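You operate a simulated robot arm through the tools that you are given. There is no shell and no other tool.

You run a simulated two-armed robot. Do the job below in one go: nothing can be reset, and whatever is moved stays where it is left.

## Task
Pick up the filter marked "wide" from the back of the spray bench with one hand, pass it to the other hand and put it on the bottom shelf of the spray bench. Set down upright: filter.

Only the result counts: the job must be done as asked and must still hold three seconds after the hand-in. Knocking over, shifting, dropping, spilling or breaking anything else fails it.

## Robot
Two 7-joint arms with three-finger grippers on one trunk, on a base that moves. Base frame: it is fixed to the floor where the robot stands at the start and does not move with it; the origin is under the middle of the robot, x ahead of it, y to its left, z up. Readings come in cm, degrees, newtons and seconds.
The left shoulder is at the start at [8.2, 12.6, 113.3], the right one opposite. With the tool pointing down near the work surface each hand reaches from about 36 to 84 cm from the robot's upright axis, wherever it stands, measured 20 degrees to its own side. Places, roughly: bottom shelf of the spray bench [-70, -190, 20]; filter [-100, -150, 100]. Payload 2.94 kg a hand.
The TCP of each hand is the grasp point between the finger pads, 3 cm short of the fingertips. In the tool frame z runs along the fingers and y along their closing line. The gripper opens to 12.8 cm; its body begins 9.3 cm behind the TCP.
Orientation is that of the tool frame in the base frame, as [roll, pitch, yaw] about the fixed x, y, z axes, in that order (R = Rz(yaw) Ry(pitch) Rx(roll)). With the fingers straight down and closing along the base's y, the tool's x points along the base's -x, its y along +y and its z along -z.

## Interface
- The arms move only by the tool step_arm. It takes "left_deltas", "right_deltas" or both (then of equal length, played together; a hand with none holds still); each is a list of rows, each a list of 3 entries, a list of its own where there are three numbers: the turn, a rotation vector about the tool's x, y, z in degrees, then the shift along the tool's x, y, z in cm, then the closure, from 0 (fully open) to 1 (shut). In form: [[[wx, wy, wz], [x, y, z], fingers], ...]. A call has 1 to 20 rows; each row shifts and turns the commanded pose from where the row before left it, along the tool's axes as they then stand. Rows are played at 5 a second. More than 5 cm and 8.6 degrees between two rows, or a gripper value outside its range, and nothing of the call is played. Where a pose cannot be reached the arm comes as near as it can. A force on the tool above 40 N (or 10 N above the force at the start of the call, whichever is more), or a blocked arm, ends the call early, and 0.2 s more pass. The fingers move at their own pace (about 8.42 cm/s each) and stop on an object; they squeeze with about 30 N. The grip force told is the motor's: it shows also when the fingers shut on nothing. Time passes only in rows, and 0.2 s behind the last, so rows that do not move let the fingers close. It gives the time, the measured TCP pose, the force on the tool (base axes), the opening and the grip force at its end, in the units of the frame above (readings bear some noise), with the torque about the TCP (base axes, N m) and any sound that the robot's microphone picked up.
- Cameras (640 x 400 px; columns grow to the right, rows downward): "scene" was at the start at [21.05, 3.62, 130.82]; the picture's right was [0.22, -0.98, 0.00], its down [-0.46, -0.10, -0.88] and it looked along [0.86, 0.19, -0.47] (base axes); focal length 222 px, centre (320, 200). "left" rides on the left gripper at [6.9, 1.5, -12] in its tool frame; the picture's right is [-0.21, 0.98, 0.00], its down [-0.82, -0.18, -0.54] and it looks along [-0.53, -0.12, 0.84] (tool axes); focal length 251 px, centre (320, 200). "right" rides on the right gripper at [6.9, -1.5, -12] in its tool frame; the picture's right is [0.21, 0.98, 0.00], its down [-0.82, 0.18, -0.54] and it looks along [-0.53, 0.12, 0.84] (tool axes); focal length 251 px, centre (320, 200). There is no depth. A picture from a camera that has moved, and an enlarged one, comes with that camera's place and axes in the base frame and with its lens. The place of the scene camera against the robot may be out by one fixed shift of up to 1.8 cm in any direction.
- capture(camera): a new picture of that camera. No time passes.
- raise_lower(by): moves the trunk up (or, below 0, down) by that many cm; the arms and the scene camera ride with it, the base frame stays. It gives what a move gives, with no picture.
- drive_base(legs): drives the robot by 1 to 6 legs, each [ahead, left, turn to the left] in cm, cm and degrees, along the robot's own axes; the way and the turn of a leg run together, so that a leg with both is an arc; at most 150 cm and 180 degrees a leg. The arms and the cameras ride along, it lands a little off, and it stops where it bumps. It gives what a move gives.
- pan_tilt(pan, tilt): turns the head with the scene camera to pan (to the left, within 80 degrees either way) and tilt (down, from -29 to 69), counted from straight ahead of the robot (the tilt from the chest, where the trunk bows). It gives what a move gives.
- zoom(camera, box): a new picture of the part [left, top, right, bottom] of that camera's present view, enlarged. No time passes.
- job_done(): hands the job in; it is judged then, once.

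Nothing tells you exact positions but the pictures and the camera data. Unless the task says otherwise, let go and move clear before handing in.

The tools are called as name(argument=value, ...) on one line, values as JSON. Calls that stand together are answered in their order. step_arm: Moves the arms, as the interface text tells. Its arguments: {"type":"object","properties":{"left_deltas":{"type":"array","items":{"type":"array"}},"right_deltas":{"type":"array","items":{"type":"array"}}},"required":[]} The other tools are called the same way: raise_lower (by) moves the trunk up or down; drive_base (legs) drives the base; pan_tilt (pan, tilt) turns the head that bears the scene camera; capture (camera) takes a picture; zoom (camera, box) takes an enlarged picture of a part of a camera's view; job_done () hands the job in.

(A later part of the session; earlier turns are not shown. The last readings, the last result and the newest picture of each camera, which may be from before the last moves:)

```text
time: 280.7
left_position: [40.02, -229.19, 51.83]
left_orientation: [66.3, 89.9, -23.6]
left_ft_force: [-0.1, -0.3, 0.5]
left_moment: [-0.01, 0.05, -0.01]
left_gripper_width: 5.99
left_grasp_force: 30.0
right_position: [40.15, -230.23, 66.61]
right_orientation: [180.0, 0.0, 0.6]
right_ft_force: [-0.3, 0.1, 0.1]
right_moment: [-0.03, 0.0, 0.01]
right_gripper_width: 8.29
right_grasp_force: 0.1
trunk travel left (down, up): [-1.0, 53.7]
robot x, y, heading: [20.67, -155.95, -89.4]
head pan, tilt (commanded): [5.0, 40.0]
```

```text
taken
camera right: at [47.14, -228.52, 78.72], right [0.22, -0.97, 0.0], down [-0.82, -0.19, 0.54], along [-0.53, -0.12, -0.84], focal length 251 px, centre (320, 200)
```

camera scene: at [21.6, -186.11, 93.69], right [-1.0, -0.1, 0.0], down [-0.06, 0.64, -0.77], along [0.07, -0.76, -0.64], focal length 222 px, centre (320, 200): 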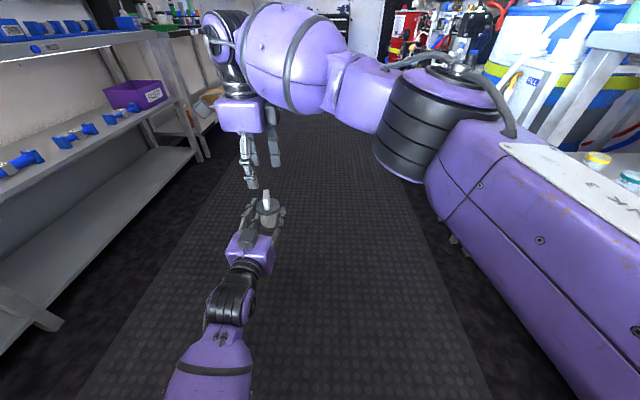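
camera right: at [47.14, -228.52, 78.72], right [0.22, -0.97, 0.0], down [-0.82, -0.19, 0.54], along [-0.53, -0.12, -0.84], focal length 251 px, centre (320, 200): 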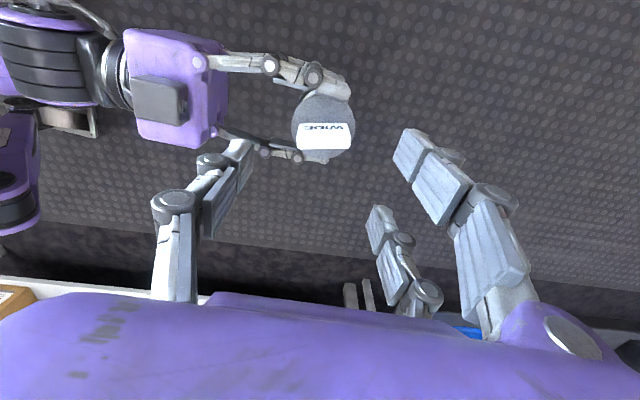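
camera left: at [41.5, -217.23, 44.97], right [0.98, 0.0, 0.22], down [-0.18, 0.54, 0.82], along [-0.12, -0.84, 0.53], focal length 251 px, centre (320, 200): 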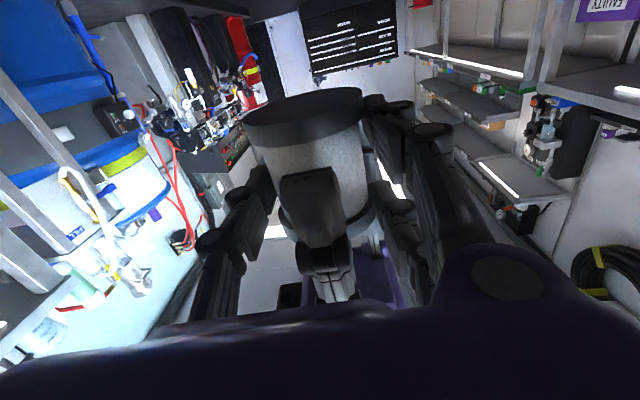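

Hand-over complete. I'll move the right hand away to the right side and turn it back to its natural pose.

step_arm(right_deltas=[[[0, 0, 0], [-0.5, 0, -1], 0.2], [[0, 0, 0], [-1.2, 0, -0.7], 0], [[0, 0, 0], [-1.3, -0.2, -0.3], 0], [[0, 0, 0], [-1.3, -0.2, -0.3], 0], [[0, 0, 0], [-1.3, -0.2, -0.3], 0], [[0, 0, 0], [-1.3, -0.2, -0.3], 0], [[0, 0, 0], [-1.3, -0.2, -0.3], 0], [[0, 0, 0], [-1.3, -0.2, -0.3], 0], [[0, 0, 0], [-1.3, -0.2, -0.3], 0], [[0, 0, 0], [-1.3, -0.2, -0.3], 0], [[0, 0, 0], [-1.3, -0.2, -0.3], 0], [[0, 0, 0], [-1.3, -0.2, -0.3], 0], [[0, 0, 0], [-1.3, -0.2, -0.3], 0], [[0, 0, 0], [-1.3, -0.2, -0.3], 0], [[0, 0, 0], [-1.3, -0.2, -0.3], 0], [[0, 0, 0], [-1.3, -0.2, -0.3], 0], [[0, 0, 0], [-1.3, -0.2, -0.3], 0], [[0, 0, 0], [-1.3, -0.2, -0.3], 0], [[0, 0, 0], [-1.3, -0.2, -0.3], 0], [[0, 0, 0], [-1.3, -0.2, -0.3], 0]])

step_arm(right_deltas=[[[0, 0, -6], [0, 0, 0], 0], [[0, 0, -6], [0, 0, 0], 0], [[0, 0, -6], [0, 0, 0], 0], [[0, 0, -6], [0, 0, 0], 0], [[0, 0, -6], [0, 0, 0], 0], [[0, 0, -6], [0, 0, 0], 0], [[0, 0, -6], [0, 0, 0], 0], [[0, 0, -6], [0, 0, 0], 0], [[0, 0, -6], [0, 0, 0], 0], [[0, 0, -6], [0, 0, 0], 0], [[0, 0, -6], [0, 0, 0], 0], [[0, 0, -6], [0, 0, 0], 0], [[0, 0, -6], [0, 0, 0], 0], [[0, 0, -6], [0, 0, 0], 0], [[0, 0, -6], [0, 0, 0], 0], [[0, 0, 0], [0, 0, 0], 0]])

capture(camera="scene")

```text
time: 284.9
left_position: [40.07, -229.14, 51.96]
left_orientation: [66.6, 89.9, -23.3]
left_ft_force: [0.1, 0.5, -0.2]
left_moment: [-0.01, 0.01, -0.01]
left_gripper_width: 5.99
left_grasp_force: 30.2
right_position: [14.97, -226.76, 73.55]
right_orientation: [180.0, 0.1, 0.6]
right_ft_force: [-0.4, -0.6, -0.3]
right_moment: [0.01, -0.02, -0.01]
right_gripper_width: 12.81
right_grasp_force: 0.0
trunk travel left (down, up): [-1.0, 53.7]
robot x, y, heading: [20.75, -156.24, -89.3]
head pan, tilt (commanded): [5.0, 40.0]
```

```text
time: 288.3
left_position: [40.0, -229.06, 51.91]
left_orientation: [75.6, 89.9, -14.3]
left_ft_force: [0.3, -0.7, 0.1]
left_moment: [0.04, -0.01, 0.0]
left_gripper_width: 5.98
left_grasp_force: 29.5
right_position: [14.99, -226.84, 73.64]
right_orientation: [180.0, 0.0, 90.7]
right_ft_force: [0.2, 0.0, 1.0]
right_moment: [0.0, 0.0, 0.0]
right_gripper_width: 12.84
right_grasp_force: 0.0
trunk travel left (down, up): [-1.0, 53.7]
robot x, y, heading: [20.73, -156.61, -89.4]
head pan, tilt (commanded): [5.0, 40.0]
```

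```text
taken
camera scene: at [21.6, -186.11, 93.69], right [-1.0, -0.1, 0.0], down [-0.06, 0.64, -0.77], along [0.07, -0.76, -0.64], focal length 222 px, centre (320, 200)
```

scene: 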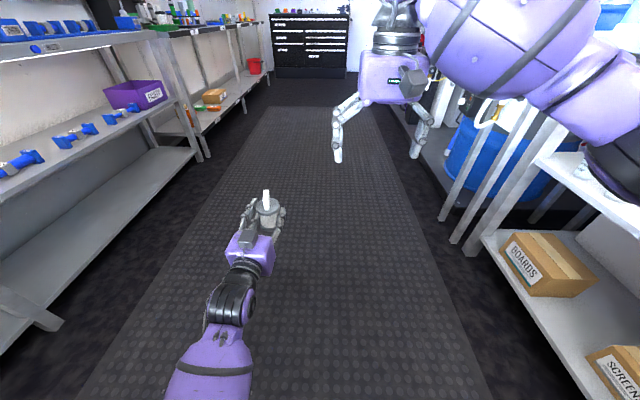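

Right hand is clear and open. I'll shift the robot left to gain room from the bench, then tuck the right hand back close to the body.

drive_base(legs=[[0, 25, 0]])

step_arm(right_deltas=[[[0, 0, 0], [1.1, -0.9, 0], 0], [[0, 0, 0], [1.1, -0.9, 0], 0], [[0, 0, 0], [1.1, -0.9, 0], 0], [[0, 0, 0], [1.1, -0.9, 0], 0], [[0, 0, 0], [1.1, -0.9, 0], 0], [[0, 0, 0], [1.1, -0.9, 0], 0], [[0, 0, 0], [1.1, -0.9, 0], 0], [[0, 0, 0], [1.1, -0.9, 0], 0], [[0, 0, 0], [1.1, -0.9, 0], 0], [[0, 0, 0], [1.1, -0.9, 0], 0], [[0, 0, 0], [1.1, -0.9, 0], 0], [[0, 0, 0], [1.1, -0.9, 0], 0], [[0, 0, 0], [1.1, -0.9, 0], 0], [[0, 0, 0], [1.1, -0.9, 0], 0], [[0, 0, 0], [1.1, -0.9, 0], 0], [[0, 0, 0], [1.1, -0.9, 0], 0], [[0, 0, 0], [1.1, -0.9, 0], 0], [[0, 0, 0], [1.1, -0.9, 0], 0], [[0, 0, 0], [1.1, -0.9, 0], 0], [[0, 0, 0], [0, 0, 0], 0]])

capture(camera="scene")

```text
time: 291.1
left_position: [64.98, -228.99, 51.87]
left_orientation: [74.0, 89.8, -16.0]
left_ft_force: [-0.1, 0.3, 0.3]
left_moment: [0.05, 0.03, -0.01]
left_gripper_width: 5.98
left_grasp_force: 30.3
right_position: [40.17, -226.78, 73.66]
right_orientation: [179.9, 0.0, 90.6]
right_ft_force: [1.3, -0.1, 0.1]
right_moment: [0.01, 0.01, -0.01]
right_gripper_width: 12.79
right_grasp_force: 0.0
trunk travel left (down, up): [-1.0, 53.7]
robot x, y, heading: [45.55, -155.86, -89.4]
head pan, tilt (commanded): [5.0, 40.0]
```

```text
time: 295.3
left_position: [65.06, -229.05, 51.95]
left_orientation: [75.7, 89.8, -14.4]
left_ft_force: [-0.2, 0.1, -0.1]
left_moment: [-0.02, 0.03, 0.02]
left_gripper_width: 5.96
left_grasp_force: 30.1
right_position: [22.66, -205.86, 73.67]
right_orientation: [180.0, 0.0, 90.6]
right_ft_force: [-0.5, 1.0, -0.5]
right_moment: [0.01, 0.0, -0.01]
right_gripper_width: 12.78
right_grasp_force: 0.0
trunk travel left (down, up): [-1.0, 53.7]
robot x, y, heading: [45.96, -155.9, -89.7]
head pan, tilt (commanded): [5.0, 40.0]
```

```text
taken
camera scene: at [46.7, -185.87, 93.7], right [-1.0, -0.1, 0.0], down [-0.06, 0.64, -0.77], along [0.07, -0.76, -0.64], focal length 222 px, centre (320, 200)
```

scene: 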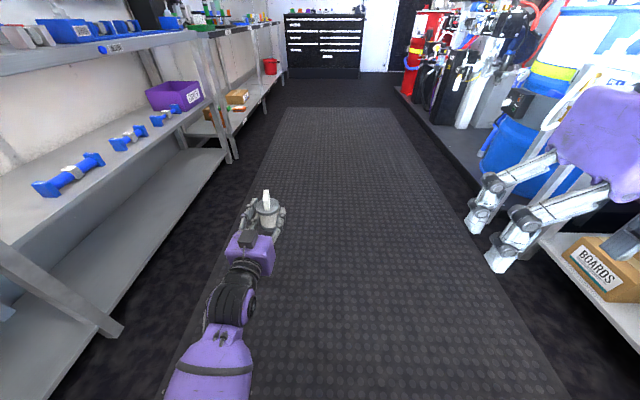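

Everything is clear. Now I'll turn the robot right to face the bench and look at the bottom shelf.

drive_base(legs=[[0, 0, -90.4]])

pan_tilt(pan=0, tilt=42)

capture(camera="scene")

capture(camera="right")

```text
time: 299.5
left_position: [-27.12, -174.57, 51.81]
left_orientation: [88.8, 90.0, -91.7]
left_ft_force: [0.7, 0.1, -0.1]
left_moment: [0.01, 0.0, -0.01]
left_gripper_width: 5.98
left_grasp_force: 30.0
right_position: [-3.8, -132.46, 73.61]
right_orientation: [-180.0, 0.0, 0.2]
right_ft_force: [0.9, -0.4, 0.0]
right_moment: [0.03, -0.02, 0.0]
right_gripper_width: 12.82
right_grasp_force: 0.0
trunk travel left (down, up): [-1.0, 53.7]
robot x, y, heading: [45.69, -155.88, -179.9]
head pan, tilt (commanded): [5.0, 40.0]
```

```text
time: 300.2
left_position: [-27.17, -174.55, 51.78]
left_orientation: [95.8, 89.8, -84.7]
left_ft_force: [-0.8, 1.5, 0.7]
left_moment: [0.0, 0.03, 0.03]
left_gripper_width: 6.01
left_grasp_force: 30.3
right_position: [-3.91, -132.58, 73.59]
right_orientation: [180.0, 0.1, 0.1]
right_ft_force: [-0.4, 0.4, 0.8]
right_moment: [0.01, -0.02, 0.01]
right_gripper_width: 12.76
right_grasp_force: 0.1
trunk travel left (down, up): [-1.0, 53.7]
robot x, y, heading: [45.93, -155.85, -179.9]
head pan, tilt (commanded): [0.0, 42.0]
```

```text
taken
camera scene: at [14.22, -154.36, 93.4], right [0.0, 1.0, 0.0], down [0.67, 0.0, -0.74], along [-0.74, 0.0, -0.67], focal length 222 px, centre (320, 200)
```

scene: 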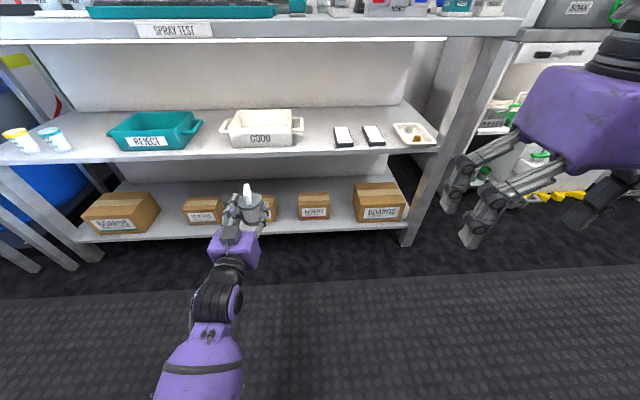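

```text
taken
camera right: at [3.15, -130.83, 85.77], right [0.22, -0.98, 0.0], down [-0.82, -0.18, 0.54], along [-0.53, -0.12, -0.84], focal length 251 px, centre (320, 200)
```

right: 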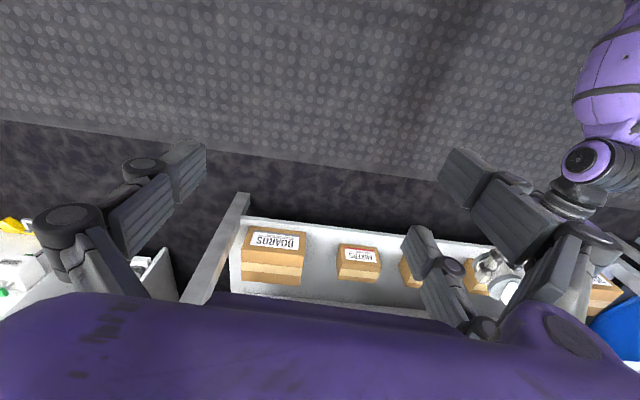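

I have a good view of the bottom shelf and its gaps. I'll zoom in to measure the shelf edge and the spaces between the boxes, using the held filter as a reference.

zoom(camera="scene", box=[60, 160, 260, 260])

zoom(camera="scene", box=[230, 160, 430, 260])

zoom(camera="right", box=[180, 180, 640, 340])

```text
3.20 times, centred on (160, 210) of scene
camera zoom: at [14.22, -154.36, 93.4], right [0.0, 1.0, 0.0], down [0.67, 0.0, -0.74], along [-0.74, 0.0, -0.67], focal length 712 px, centre (832, 168)
```

zoom: 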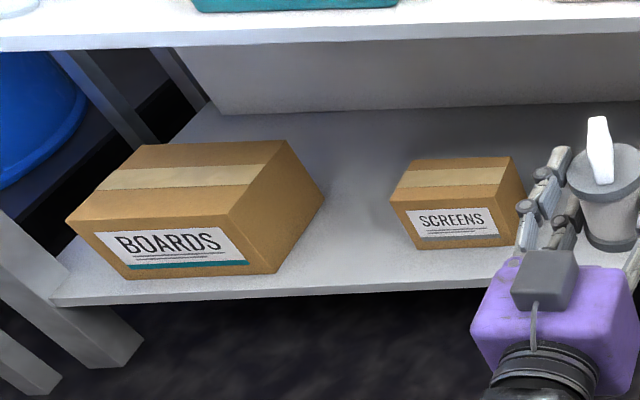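

```text
3.20 times, centred on (330, 210) of scene
camera zoom: at [14.22, -154.36, 93.4], right [0.0, 1.0, 0.0], down [0.67, 0.0, -0.74], along [-0.74, 0.0, -0.67], focal length 712 px, centre (288, 168)
```

zoom: 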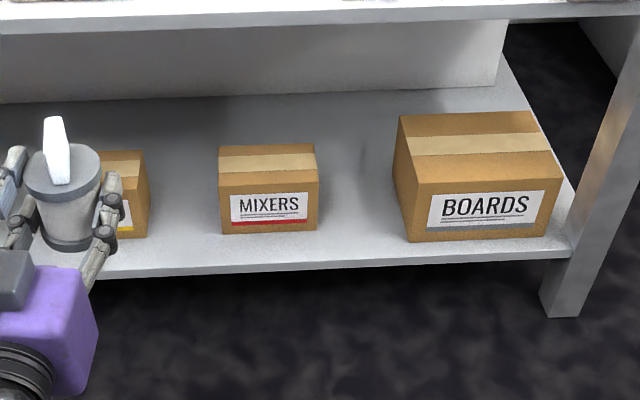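

```text
1.39 times, centred on (410, 260) of right
camera zoom: at [3.15, -130.83, 85.77], right [0.22, -0.98, 0.0], down [-0.82, -0.18, 0.54], along [-0.53, -0.12, -0.84], focal length 350 px, centre (195, 116)
```

zoom: 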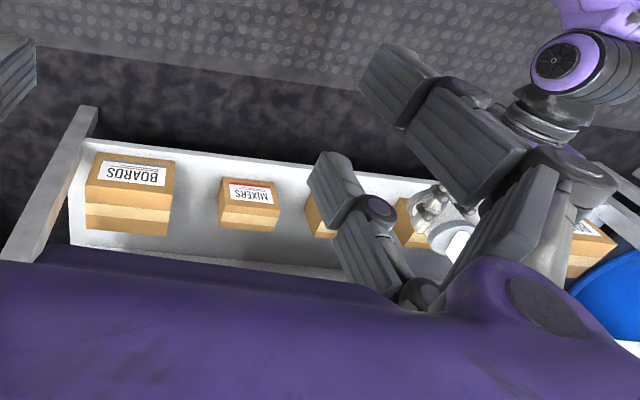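

The bench is turned about 3.7° relative to my axes, and the widest gap on the bottom shelf is between the left BOARDS box and SCREENS, near y≈-226. I'll shift left and turn slightly to face that gap squarely, still well clear of the shelf.

drive_base(legs=[[0, 45.7, 0], [0, 0, 3.5]])

capture(camera="scene")

zoom(camera="scene", box=[180, 140, 380, 280])

```text
time: 305.1
left_position: [-25.96, -224.38, 51.83]
left_orientation: [90.2, 89.8, -86.9]
left_ft_force: [-0.1, 0.6, -0.3]
left_moment: [-0.02, -0.01, 0.0]
left_gripper_width: 5.99
left_grasp_force: 29.5
right_position: [-5.08, -181.03, 73.81]
right_orientation: [179.9, 0.0, 3.5]
right_ft_force: [-0.2, 0.3, 0.1]
right_moment: [0.01, -0.03, -0.03]
right_gripper_width: 12.78
right_grasp_force: 0.1
trunk travel left (down, up): [-1.0, 53.7]
robot x, y, heading: [45.85, -201.26, -176.3]
head pan, tilt (commanded): [0.0, 42.0]
```

```text
taken
camera scene: at [14.33, -201.8, 93.4], right [-0.06, 1.0, 0.0], down [0.67, 0.04, -0.74], along [-0.74, -0.05, -0.67], focal length 222 px, centre (320, 200)
```

scene: 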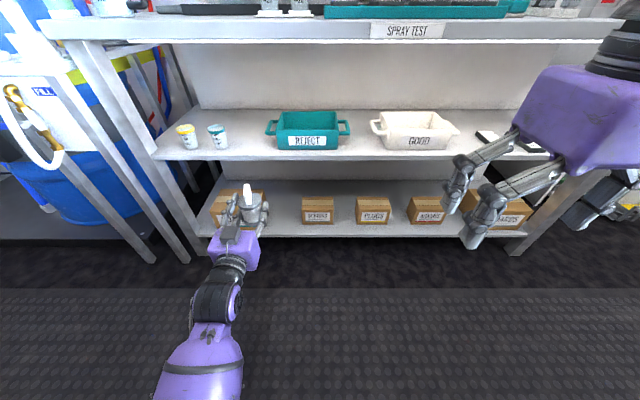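

```text
2.86 times, centred on (280, 210) of scene
camera zoom: at [14.33, -201.8, 93.4], right [-0.06, 1.0, 0.0], down [0.67, 0.04, -0.74], along [-0.74, -0.05, -0.67], focal length 636 px, centre (434, 171)
```

zoom: 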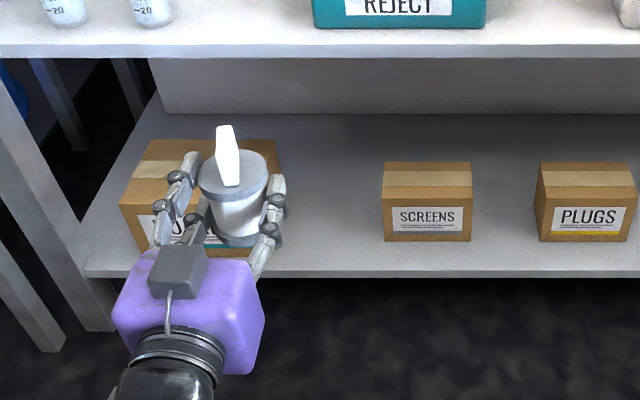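

The robot now faces the bench squarely and the filter is lined up with the gap (about 21 cm wide). I'll lower the left hand in small steps while still in front of the shelf, watching the orientation.

step_arm(left_deltas=[[[0, 0, 0], [1, 0, 0], 1], [[0, 0, 0], [1, 0, 0], 1], [[0, 0, 0], [1, 0, 0], 1], [[0, 0, 0], [1, 0, 0], 1], [[0, 0, 0], [1, 0, 0], 1], [[0, 0, 0], [1, 0, 0], 1], [[0, 0, 0], [1, 0, 0], 1], [[0, 0, 0], [1, 0, 0], 1], [[0, 0, 0], [1, 0, 0], 1], [[0, 0, 0], [1, 0, 0], 1], [[0, 0, 0], [1, 0, 0], 1], [[0, 0, 0], [1, 0, 0], 1], [[0, 0, 0], [1, 0, 0], 1], [[0, 0, 0], [1, 0, 0], 1], [[0, 0, 0], [0, 0, 0], 1]])

capture(camera="scene")

```text
time: 308.3
left_position: [-25.87, -224.79, 37.77]
left_orientation: [95.9, 89.4, -81.1]
left_ft_force: [-0.4, -1.1, 0.4]
left_moment: [-0.03, -0.03, -0.01]
left_gripper_width: 5.97
left_grasp_force: 30.3
right_position: [-5.24, -181.05, 73.62]
right_orientation: [-179.9, -0.1, 3.5]
right_ft_force: [0.4, -0.4, 0.0]
right_moment: [-0.01, 0.02, -0.02]
right_gripper_width: 12.79
right_grasp_force: 0.0
trunk travel left (down, up): [-1.0, 53.7]
robot x, y, heading: [45.69, -201.68, -176.6]
head pan, tilt (commanded): [0.0, 42.0]
```

```text
taken
camera scene: at [14.33, -201.79, 93.4], right [-0.06, 1.0, 0.0], down [0.67, 0.04, -0.74], along [-0.74, -0.05, -0.67], focal length 222 px, centre (320, 200)
```

scene: 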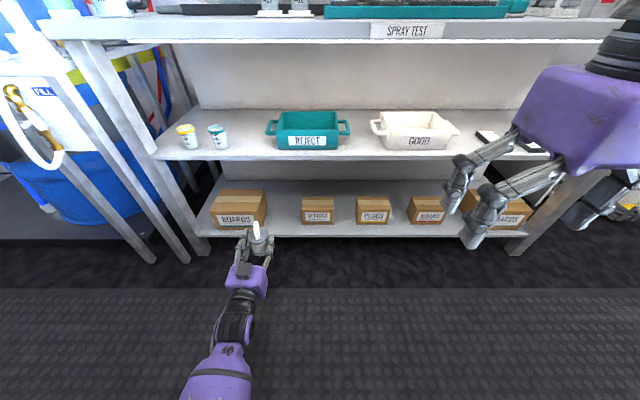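

step_arm(left_deltas=[[[0, 0, 0], [1, 0, 0], 1], [[0, 0, 0], [1, 0, 0], 1], [[0, 0, 0], [1, 0, 0], 1], [[0, 0, 0], [1, 0, 0], 1], [[0, 0, 0], [1, 0, 0], 1], [[0, 0, 0], [1, 0, 0], 1], [[0, 0, 0], [1, 0, 0], 1], [[0, 0, 0], [1, 0, 0], 1], [[0, 0, 0], [1, 0, 0], 1], [[0, 0, 0], [1, 0, 0], 1], [[0, 0, 0], [1, 0, 0], 1], [[0, 0, 0], [1, 0, 0], 1], [[0, 0, 0], [0, 0, 0], 1]])

capture(camera="left")

zoom(camera="scene", box=[180, 150, 380, 280])

```text
time: 311.1
left_position: [-25.65, -224.89, 25.79]
left_orientation: [112.4, 89.5, -64.6]
left_ft_force: [0.4, 1.1, -0.5]
left_moment: [0.04, 0.01, 0.02]
left_gripper_width: 5.98
left_grasp_force: 30.4
right_position: [-5.16, -181.09, 73.61]
right_orientation: [-179.9, 0.0, 3.4]
right_ft_force: [-0.3, -0.5, -0.1]
right_moment: [0.02, 0.01, -0.01]
right_gripper_width: 12.81
right_grasp_force: 0.0
trunk travel left (down, up): [-1.0, 53.7]
robot x, y, heading: [46.29, -201.25, -176.8]
head pan, tilt (commanded): [0.0, 42.0]
```

```text
taken
camera left: at [-13.62, -225.91, 18.88], right [0.05, -0.97, 0.22], down [0.53, 0.22, 0.82], along [-0.85, 0.08, 0.52], focal length 251 px, centre (320, 200)
```

left: 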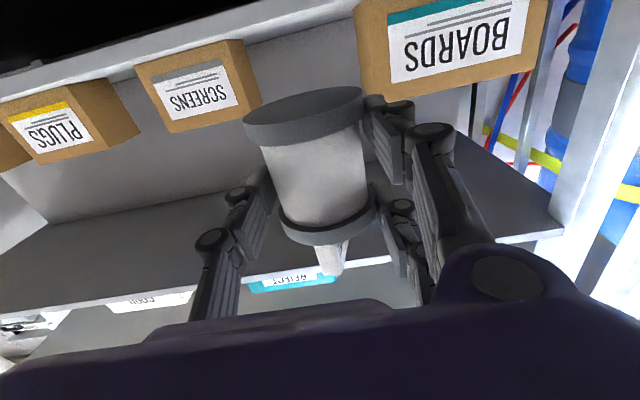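

```text
3.08 times, centred on (280, 215) of scene
camera zoom: at [14.33, -201.79, 93.4], right [-0.06, 1.0, 0.0], down [0.67, 0.04, -0.74], along [-0.74, -0.05, -0.67], focal length 684 px, centre (443, 154)
```

zoom: 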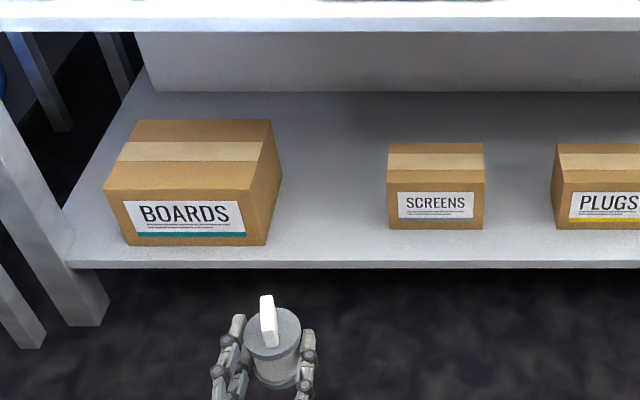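

Very useful: the left wrist camera looks straight at the shelf edge from its own height. I'll zoom in to measure the shelf height exactly.

zoom(camera="left", box=[140, 0, 380, 140])

zoom(camera="left", box=[220, 60, 420, 290])

```text
2.67 times, centred on (260, 70) of left
camera zoom: at [-13.62, -225.91, 18.88], right [0.05, -0.97, 0.22], down [0.53, 0.22, 0.82], along [-0.85, 0.08, 0.52], focal length 670 px, centre (480, 547)
```

zoom: 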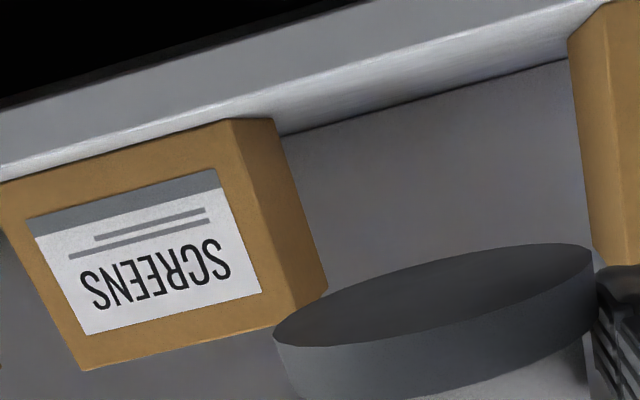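

```text
1.74 times, centred on (320, 175) of left
camera zoom: at [-13.62, -225.91, 18.88], right [0.05, -0.97, 0.22], down [0.53, 0.22, 0.82], along [-0.85, 0.08, 0.52], focal length 437 px, centre (320, 244)
```

zoom: 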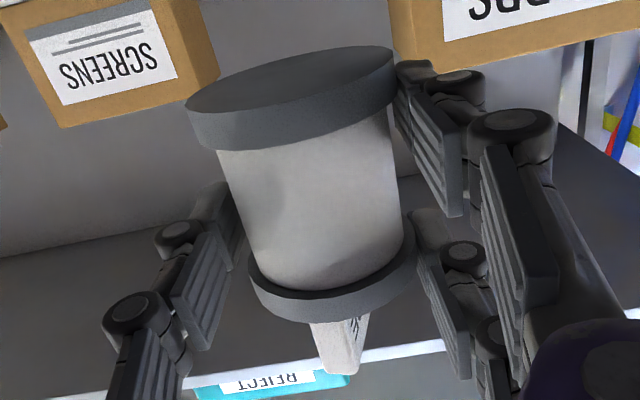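

The shelf surface is at z≈16.5 and its front edge at x≈-45.5 near the filter; the filter bottom is now about 5 cm above it. I'll drive forward 19 cm first, then check before the last few centimetres.

drive_base(legs=[[19, 0, 0]])

capture(camera="left")

capture(camera="scene")

```text
time: 312.7
left_position: [-44.65, -226.13, 25.75]
left_orientation: [102.6, 89.5, -74.4]
left_ft_force: [-1.4, 0.3, -0.8]
left_moment: [-0.03, 0.01, 0.0]
left_gripper_width: 5.97
left_grasp_force: 29.9
right_position: [-24.07, -182.32, 73.68]
right_orientation: [-180.0, 0.0, 3.6]
right_ft_force: [-0.1, -0.1, 0.3]
right_moment: [0.05, -0.04, -0.01]
right_gripper_width: 12.81
right_grasp_force: 0.0
trunk travel left (down, up): [-1.0, 53.7]
robot x, y, heading: [27.12, -202.19, -176.5]
head pan, tilt (commanded): [0.0, 42.0]
```

```text
taken
camera left: at [-32.66, -227.11, 18.96], right [0.05, -0.97, 0.22], down [0.53, 0.22, 0.82], along [-0.85, 0.08, 0.53], focal length 251 px, centre (320, 200)
```

left: 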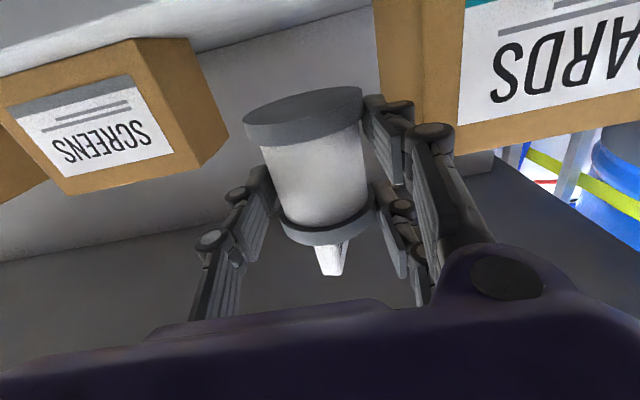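

```text
taken
camera scene: at [-4.61, -202.98, 93.4], right [-0.06, 1.0, 0.0], down [0.67, 0.04, -0.74], along [-0.74, -0.05, -0.67], focal length 222 px, centre (320, 200)
```

scene: 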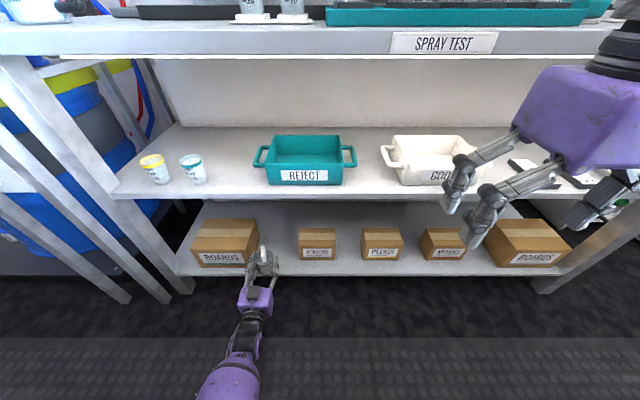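

zoom(camera="scene", box=[180, 190, 360, 310])

zoom(camera="left", box=[120, 0, 500, 200])

```text
3.33 times, centred on (270, 250) of scene
camera zoom: at [-4.61, -202.98, 93.4], right [-0.06, 1.0, 0.0], down [0.67, 0.04, -0.74], along [-0.74, -0.05, -0.67], focal length 742 px, centre (487, 33)
```

zoom: 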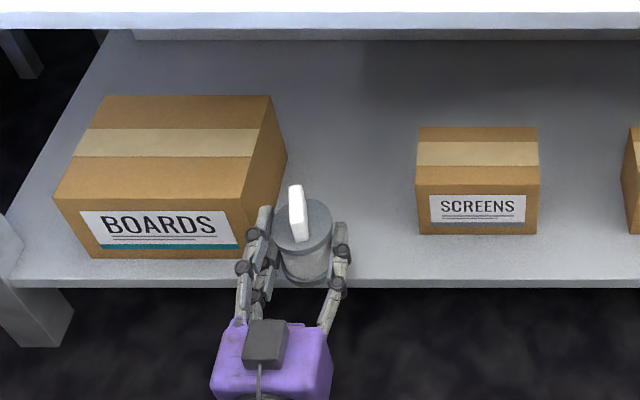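

```text
1.68 times, centred on (310, 100) of left
camera zoom: at [-32.66, -227.11, 18.96], right [0.05, -0.97, 0.22], down [0.53, 0.22, 0.82], along [-0.85, 0.08, 0.53], focal length 424 px, centre (337, 368)
```

zoom: 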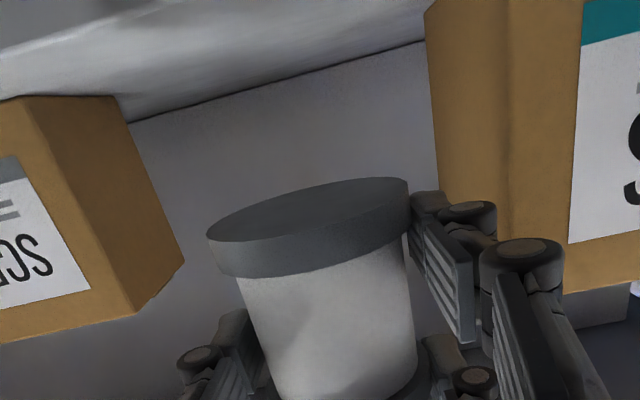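

There's about 2 cm or more of finger clearance on each side of the gap. I'll drive forward the last 6.5 cm so the filter stands well inside the edge.

drive_base(legs=[[6.5, 0, 0]])

capture(camera="left")

zoom(camera="scene", box=[180, 190, 360, 310])

```text
time: 313.7
left_position: [-51.08, -226.48, 25.82]
left_orientation: [102.8, 89.5, -74.2]
left_ft_force: [-0.1, -0.2, 0.8]
left_moment: [-0.02, -0.01, 0.02]
left_gripper_width: 5.99
left_grasp_force: 30.3
right_position: [-30.42, -182.64, 73.7]
right_orientation: [180.0, 0.1, 3.6]
right_ft_force: [-0.3, 0.1, 0.5]
right_moment: [0.03, -0.04, 0.01]
right_gripper_width: 12.79
right_grasp_force: 0.0
trunk travel left (down, up): [-1.0, 53.7]
robot x, y, heading: [20.64, -203.19, -176.5]
head pan, tilt (commanded): [0.0, 42.0]
```

```text
taken
camera left: at [-39.06, -227.59, 18.96], right [0.05, -0.97, 0.22], down [0.53, 0.22, 0.82], along [-0.85, 0.07, 0.53], focal length 251 px, centre (320, 200)
```

left: 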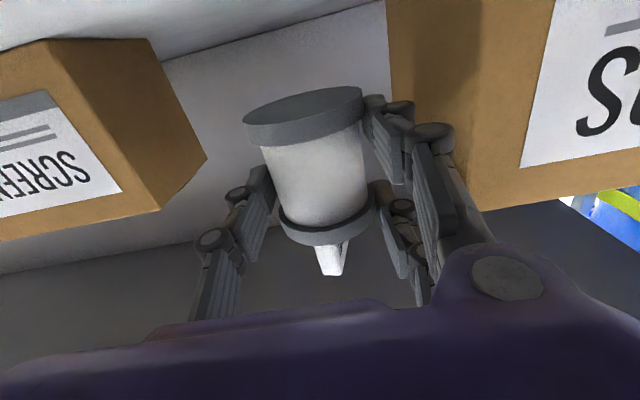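

```text
3.33 times, centred on (270, 250) of scene
camera zoom: at [-11.03, -203.41, 93.39], right [-0.06, 1.0, 0.0], down [0.67, 0.04, -0.74], along [-0.74, -0.05, -0.67], focal length 742 px, centre (487, 33)
```

zoom: 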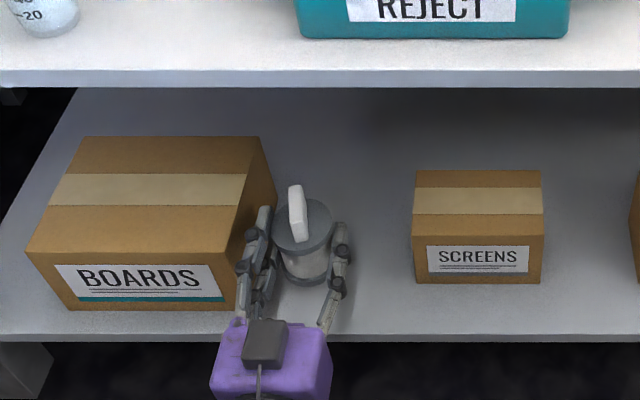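

The filter is now about 7 cm inside the edge with clearance to both boxes. I'll lower it most of the way and then approach the shelf gently.

step_arm(left_deltas=[[[0, 0, 0], [0.7, 0, 0], 1], [[0, 0, 0], [0.7, 0, 0], 1], [[0, 0, 0], [0.7, 0, 0], 1], [[0, 0, 0], [0.7, 0, 0], 1], [[0, 0, 0], [0.7, 0, 0], 1], [[0, 0, 0], [0.5, 0, 0], 1], [[0, 0, 0], [0, 0, 0], 1]])

capture(camera="left")

zoom(camera="scene", box=[220, 220, 320, 290])

```text
time: 315.3
left_position: [-51.1, -226.55, 21.74]
left_orientation: [100.1, 89.5, -76.9]
left_ft_force: [-0.2, 0.2, -0.4]
left_moment: [0.0, -0.03, 0.01]
left_gripper_width: 6.01
left_grasp_force: 30.0
right_position: [-30.53, -182.62, 73.63]
right_orientation: [-179.9, -0.1, 3.5]
right_ft_force: [-0.3, 0.3, -0.3]
right_moment: [0.02, -0.04, 0.03]
right_gripper_width: 12.79
right_grasp_force: 0.1
trunk travel left (down, up): [-1.0, 53.7]
robot x, y, heading: [20.48, -203.17, -176.3]
head pan, tilt (commanded): [0.0, 42.0]
```

```text
taken
camera left: at [-39.07, -227.62, 14.96], right [0.05, -0.97, 0.22], down [0.53, 0.22, 0.82], along [-0.85, 0.07, 0.53], focal length 251 px, centre (320, 200)
```

left: 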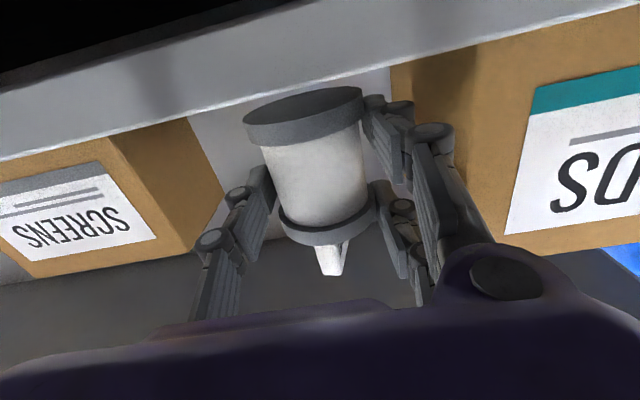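

```text
5.71 times, centred on (270, 255) of scene
camera zoom: at [-11.0, -203.41, 93.4], right [-0.06, 1.0, 0.0], down [0.67, 0.04, -0.74], along [-0.74, -0.05, -0.67], focal length 1271 px, centre (606, -114)
```

zoom: 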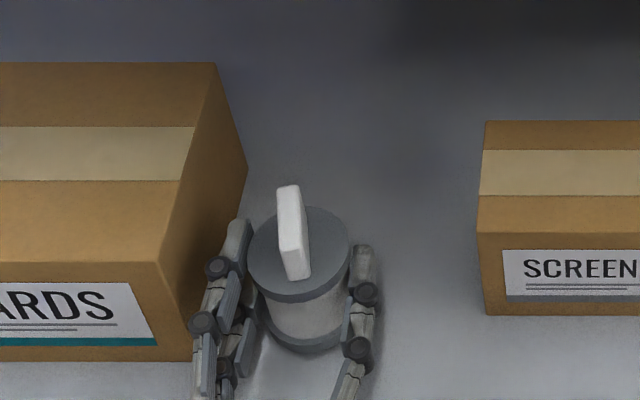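

zoom(camera="left", box=[180, 0, 420, 150])

```text
2.67 times, centred on (300, 75) of left
camera zoom: at [-39.07, -227.62, 14.96], right [0.05, -0.97, 0.22], down [0.53, 0.22, 0.82], along [-0.85, 0.07, 0.53], focal length 670 px, centre (373, 533)
```

zoom: 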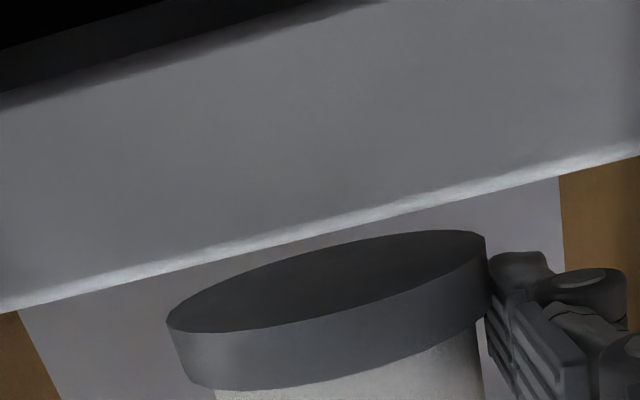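

The shelf top comes out at z≈15.8, so the filter has about 1.8 cm to go. I'll lower 1.4 cm, then continue in tiny steps until I feel contact.

step_arm(left_deltas=[[[0, 0, 0], [0.5, 0, 0], 1], [[0, 0, 0], [0.5, 0, 0], 1], [[0, 0, 0], [0.4, 0, 0], 1], [[0, 0, 0], [0, 0, 0], 1]])

zoom(camera="left", box=[180, 0, 420, 150])

```text
time: 316.3
left_position: [-51.12, -226.57, 20.44]
left_orientation: [96.7, 89.5, -80.2]
left_ft_force: [-0.4, -0.8, 0.8]
left_moment: [0.05, 0.04, 0.01]
left_gripper_width: 6.0
left_grasp_force: 29.5
right_position: [-30.46, -182.57, 73.55]
right_orientation: [179.9, -0.1, 3.6]
right_ft_force: [0.0, 0.3, 0.8]
right_moment: [-0.02, -0.01, 0.0]
right_gripper_width: 12.81
right_grasp_force: 0.0
trunk travel left (down, up): [-1.0, 53.7]
robot x, y, heading: [20.44, -202.84, -176.3]
head pan, tilt (commanded): [0.0, 42.0]
```

```text
2.67 times, centred on (300, 75) of left
camera zoom: at [-39.1, -227.65, 13.58], right [0.05, -0.97, 0.22], down [0.53, 0.22, 0.82], along [-0.85, 0.08, 0.53], focal length 670 px, centre (373, 533)
```

zoom: 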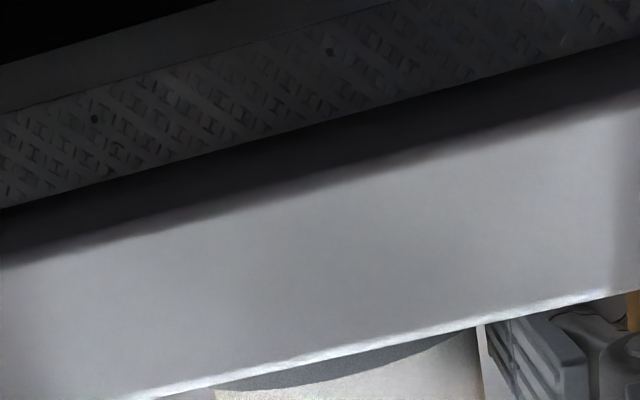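

Almost there. Now tiny steps with force checks.

step_arm(left_deltas=[[[0, 0, 0], [0.15, 0, 0], 1], [[0, 0, 0], [0, 0, 0], 1]])

step_arm(left_deltas=[[[0, 0, 0], [0.15, 0, 0], 1], [[0, 0, 0], [0, 0, 0], 1]])

step_arm(left_deltas=[[[0, 0, 0], [0.12, 0, 0], 1], [[0, 0, 0], [0, 0, 0], 1]])

```text
time: 316.9
left_position: [-51.22, -226.49, 20.25]
left_orientation: [77.1, 89.5, -99.8]
left_ft_force: [1.8, -1.0, 8.1]
left_moment: [0.25, 0.0, 0.01]
left_gripper_width: 6.0
left_grasp_force: 30.1
right_position: [-30.41, -182.51, 73.77]
right_orientation: [180.0, 0.1, 3.6]
right_ft_force: [0.3, 0.2, 0.2]
right_moment: [-0.01, 0.01, -0.01]
right_gripper_width: 12.79
right_grasp_force: 0.1
trunk travel left (down, up): [-1.0, 53.7]
robot x, y, heading: [20.45, -203.1, -176.3]
head pan, tilt (commanded): [0.0, 42.0]
```

```text
time: 317.5
left_position: [-51.08, -226.58, 20.32]
left_orientation: [66.0, 89.5, -111.0]
left_ft_force: [2.7, -0.5, 16.7]
left_moment: [0.38, -0.04, -0.04]
left_gripper_width: 5.99
left_grasp_force: 30.4
right_position: [-30.39, -182.7, 73.77]
right_orientation: [179.9, 0.1, 3.6]
right_ft_force: [0.3, -0.6, 0.2]
right_moment: [-0.01, -0.03, -0.02]
right_gripper_width: 12.79
right_grasp_force: 0.2
trunk travel left (down, up): [-1.0, 53.7]
robot x, y, heading: [20.65, -203.08, -176.3]
head pan, tilt (commanded): [0.0, 42.0]
```

```text
time: 318.1
left_position: [-51.12, -226.5, 20.45]
left_orientation: [55.0, 89.4, -121.9]
left_ft_force: [2.4, -0.3, 23.0]
left_moment: [0.52, -0.03, -0.03]
left_gripper_width: 6.0
left_grasp_force: 30.1
right_position: [-30.36, -182.53, 73.62]
right_orientation: [179.9, 0.2, 3.6]
right_ft_force: [-0.3, 0.6, 0.0]
right_moment: [0.04, 0.0, 0.03]
right_gripper_width: 12.78
right_grasp_force: 0.1
trunk travel left (down, up): [-1.0, 53.7]
robot x, y, heading: [20.96, -203.12, -176.4]
head pan, tilt (commanded): [0.0, 42.0]
```

Contact is confirmed (about 23 N upward), a little more on the right edge of the base. I'll ease off slightly and correct the small tilt before releasing.

step_arm(left_deltas=[[[0, 0, -0.5], [-0.15, 0, 0], 1], [[0, 0, 0], [0, 0, 0], 1]])

step_arm(left_deltas=[[[0, 0, -0.4], [0, 0, 0], 1], [[0, 0, 0], [0, 0, 0], 1]])

```text
time: 318.7
left_position: [-51.19, -226.69, 20.42]
left_orientation: [18.5, 89.8, -158.5]
left_ft_force: [-5.7, -2.3, 17.5]
left_moment: [-0.04, 0.54, 0.02]
left_gripper_width: 5.98
left_grasp_force: 29.8
right_position: [-30.36, -182.57, 73.7]
right_orientation: [180.0, 0.0, 3.5]
right_ft_force: [-0.1, 0.4, 0.1]
right_moment: [0.0, 0.0, 0.0]
right_gripper_width: 12.8
right_grasp_force: 0.1
trunk travel left (down, up): [-1.0, 53.7]
robot x, y, heading: [20.84, -202.98, -176.6]
head pan, tilt (commanded): [0.0, 42.0]
```

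```text
time: 319.3
left_position: [-51.02, -226.55, 20.3]
left_orientation: [-62.9, 89.7, 120.0]
left_ft_force: [-4.4, -3.2, 18.1]
left_moment: [-0.59, 0.35, -0.04]
left_gripper_width: 5.98
left_grasp_force: 30.1
right_position: [-30.33, -182.77, 73.69]
right_orientation: [-180.0, 0.1, 3.6]
right_ft_force: [-0.1, 0.4, -0.3]
right_moment: [-0.01, 0.06, 0.01]
right_gripper_width: 12.82
right_grasp_force: 0.2
trunk travel left (down, up): [-1.0, 53.7]
robot x, y, heading: [20.53, -202.88, -176.3]
head pan, tilt (commanded): [0.0, 42.0]
```

step_arm(left_deltas=[[[0, 0, 0.4], [-0.1, 0, 0], 1], [[0, 0, 0], [0, 0, 0], 1]])

zoom(camera="scene", box=[220, 220, 320, 290])

```text
time: 319.9
left_position: [-51.09, -226.6, 20.38]
left_orientation: [163.6, 90.0, -13.3]
left_ft_force: [-4.0, -2.9, 15.4]
left_moment: [-0.15, 0.41, -0.02]
left_gripper_width: 6.0
left_grasp_force: 29.5
right_position: [-30.41, -182.53, 73.66]
right_orientation: [179.9, 0.1, 3.6]
right_ft_force: [-0.1, 0.2, 0.5]
right_moment: [0.03, 0.01, 0.01]
right_gripper_width: 12.8
right_grasp_force: 0.1
trunk travel left (down, up): [-1.0, 53.7]
robot x, y, heading: [20.89, -203.15, -176.4]
head pan, tilt (commanded): [0.0, 42.0]
```

```text
5.71 times, centred on (270, 255) of scene
camera zoom: at [-10.89, -203.38, 93.44], right [-0.06, 1.0, 0.0], down [0.67, 0.04, -0.74], along [-0.74, -0.05, -0.67], focal length 1271 px, centre (606, -114)
```

zoom: 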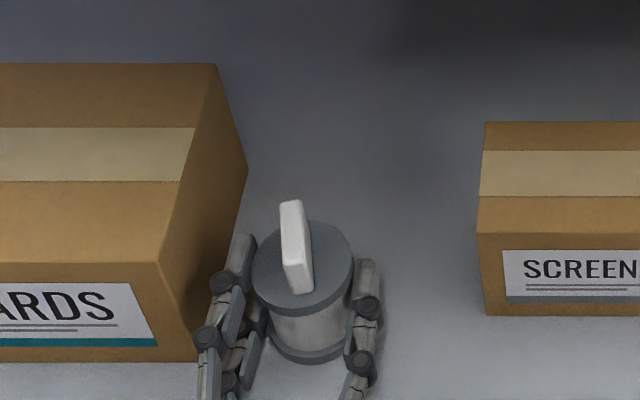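

The filter is seated upright. I'll open the fingers just enough to release, without touching the neighbouring box.

step_arm(left_deltas=[[[0, 0, 0], [0, 0, 0], 0.5], [[0, 0, 0], [0, 0, 0], 0.46], [[0, 0, 0], [0, 0, 0], 0.42], [[0, 0, 0], [0, 0, 0], 0.39], [[0, 0, 0], [0, 0, 0], 0.39], [[0, 0, 0], [0, 0, 0], 0.39]])

capture(camera="left")

zoom(camera="scene", box=[220, 220, 320, 290])

```text
time: 321.3
left_position: [-51.08, -226.66, 20.26]
left_orientation: [-175.9, 89.9, 7.2]
left_ft_force: [0.3, 0.0, 0.3]
left_moment: [-0.02, 0.0, 0.02]
left_gripper_width: 7.8
left_grasp_force: 0.1
right_position: [-30.49, -182.67, 73.67]
right_orientation: [-180.0, -0.1, 3.7]
right_ft_force: [-0.1, -0.3, -0.4]
right_moment: [-0.01, 0.0, 0.02]
right_gripper_width: 12.82
right_grasp_force: 0.0
trunk travel left (down, up): [-1.0, 53.7]
robot x, y, heading: [20.49, -203.12, -176.6]
head pan, tilt (commanded): [0.0, 42.0]
```

```text
taken
camera left: at [-39.04, -227.59, 13.37], right [0.05, -0.98, 0.21], down [0.53, 0.21, 0.82], along [-0.85, 0.07, 0.53], focal length 251 px, centre (320, 200)
```

left: 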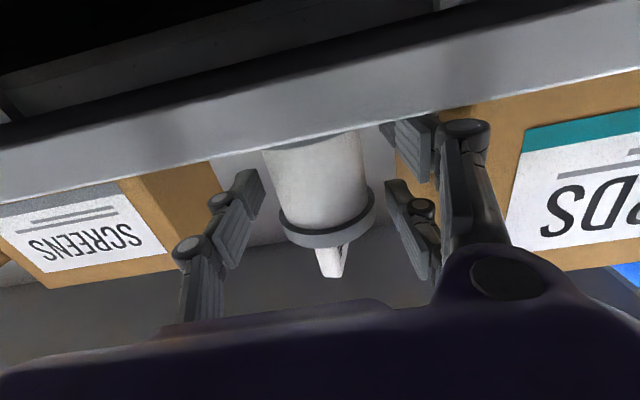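

```text
5.71 times, centred on (270, 255) of scene
camera zoom: at [-11.0, -203.41, 93.4], right [-0.06, 1.0, 0.0], down [0.67, 0.04, -0.74], along [-0.74, -0.05, -0.67], focal length 1271 px, centre (606, -114)
```

zoom: 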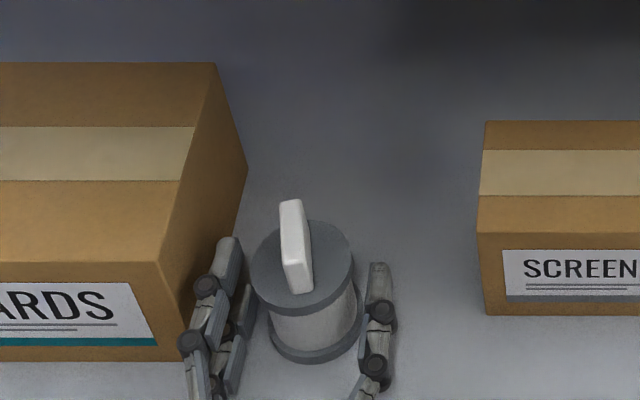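

Released: no force, filter standing upright, boxes untouched. I'll withdraw the left hand straight back in small steps.

step_arm(left_deltas=[[[0, 0, 0], [0, 0, -0.4], 0.39], [[0, 0, 0], [0, 0, -0.5], 0.39], [[0, 0, 0], [0, 0, -0.5], 0.39], [[0, 0, 0], [0, 0, -0.5], 0.39], [[0, 0, 0], [0, 0, -0.5], 0.39], [[0, 0, 0], [0, 0, -0.5], 0.39], [[0, 0, 0], [0, 0, -0.5], 0.39], [[0, 0, 0], [0, 0, -0.5], 0.39], [[0, 0, 0], [0, 0, 0], 0.39]])

zoom(camera="scene", box=[220, 220, 320, 290])

```text
time: 323.3
left_position: [-47.21, -226.33, 20.11]
left_orientation: [-179.9, 89.9, 3.2]
left_ft_force: [0.0, 0.9, 1.1]
left_moment: [0.0, 0.01, 0.0]
left_gripper_width: 7.79
left_grasp_force: 0.0
right_position: [-30.4, -182.72, 73.69]
right_orientation: [-179.9, -0.1, 3.6]
right_ft_force: [-0.1, 0.0, -0.1]
right_moment: [-0.01, 0.01, -0.02]
right_gripper_width: 12.82
right_grasp_force: 0.0
trunk travel left (down, up): [-1.0, 53.7]
robot x, y, heading: [20.83, -202.88, -176.1]
head pan, tilt (commanded): [0.0, 42.0]
```

```text
5.71 times, centred on (270, 255) of scene
camera zoom: at [-11.0, -203.41, 93.4], right [-0.06, 1.0, 0.0], down [0.67, 0.04, -0.74], along [-0.74, -0.05, -0.67], focal length 1271 px, centre (606, -114)
```

zoom: 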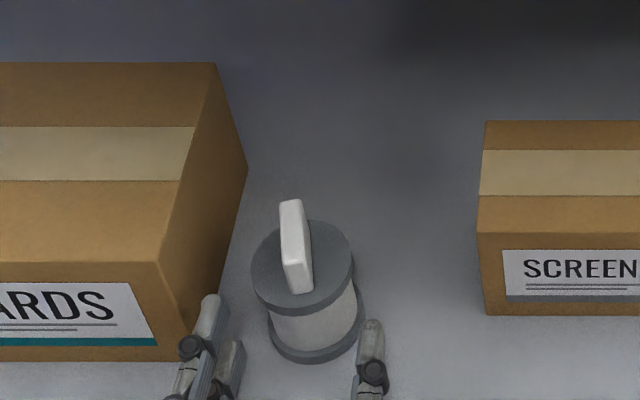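

The filter hasn't moved. I'll continue withdrawing until the hand is fully clear, then back the robot away.

step_arm(left_deltas=[[[0, 0, 0], [0, 0, -0.6], 0.39], [[0, 0, 0], [0, 0, -0.6], 0.39], [[0, 0, 0], [0, 0, -0.6], 0.39], [[0, 0, 0], [0, 0, -0.6], 0.39], [[0, 0, 0], [0, 0, -0.6], 0.39], [[0, 0, 0], [0, 0, -0.6], 0.39], [[0, 0, 0], [0, 0, -0.6], 0.39], [[0, 0, 0], [0, 0, -0.6], 0.39], [[0, 0, 0], [0, 0, -0.6], 0.39], [[0, 0, 0], [0, 0, -0.6], 0.39], [[0, 0, 0], [0, 0, 0], 0.39]])

drive_base(legs=[[-18, 0, 0]])

capture(camera="scene")

capture(camera="left")

```text
time: 325.7
left_position: [-41.09, -226.05, 20.17]
left_orientation: [-171.6, 89.9, 11.5]
left_ft_force: [-0.4, 0.3, 0.1]
left_moment: [0.03, 0.02, 0.0]
left_gripper_width: 7.79
left_grasp_force: 0.1
right_position: [-30.45, -182.75, 73.77]
right_orientation: [180.0, -0.1, 3.6]
right_ft_force: [0.2, -0.2, 0.9]
right_moment: [-0.03, 0.01, 0.04]
right_gripper_width: 12.79
right_grasp_force: 0.0
trunk travel left (down, up): [-1.0, 53.7]
robot x, y, heading: [20.84, -203.04, -176.2]
head pan, tilt (commanded): [0.0, 42.0]
```

```text
time: 327.2
left_position: [-23.3, -224.88, 20.23]
left_orientation: [-169.7, 89.9, 13.4]
left_ft_force: [-0.6, -0.5, 0.1]
left_moment: [-0.01, 0.02, 0.0]
left_gripper_width: 7.81
left_grasp_force: 0.1
right_position: [-12.58, -181.42, 73.73]
right_orientation: [-180.0, 0.0, 3.5]
right_ft_force: [-0.4, 0.3, 1.1]
right_moment: [0.02, 0.01, 0.0]
right_gripper_width: 12.81
right_grasp_force: 0.0
trunk travel left (down, up): [-1.0, 53.7]
robot x, y, heading: [38.48, -202.04, -176.2]
head pan, tilt (commanded): [0.0, 42.0]
```

```text
taken
camera scene: at [6.9, -202.27, 93.41], right [-0.06, 1.0, 0.0], down [0.67, 0.04, -0.74], along [-0.74, -0.05, -0.67], focal length 222 px, centre (320, 200)
```

scene: 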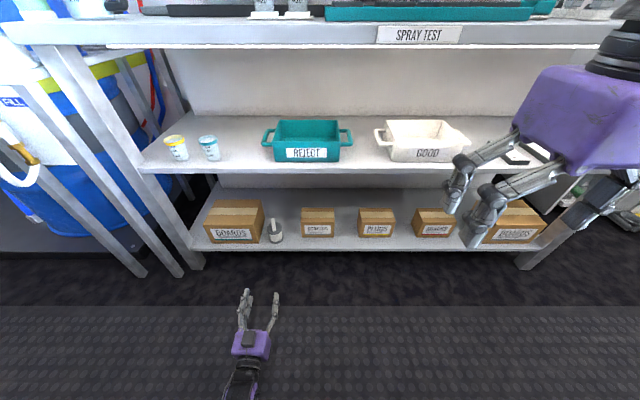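

```text
taken
camera left: at [-11.3, -225.9, 13.44], right [0.05, -0.98, 0.21], down [0.53, 0.21, 0.82], along [-0.85, 0.07, 0.53], focal length 251 px, centre (320, 200)
```

left: 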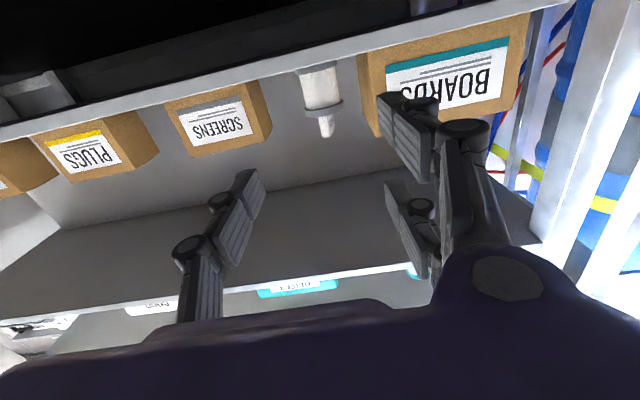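

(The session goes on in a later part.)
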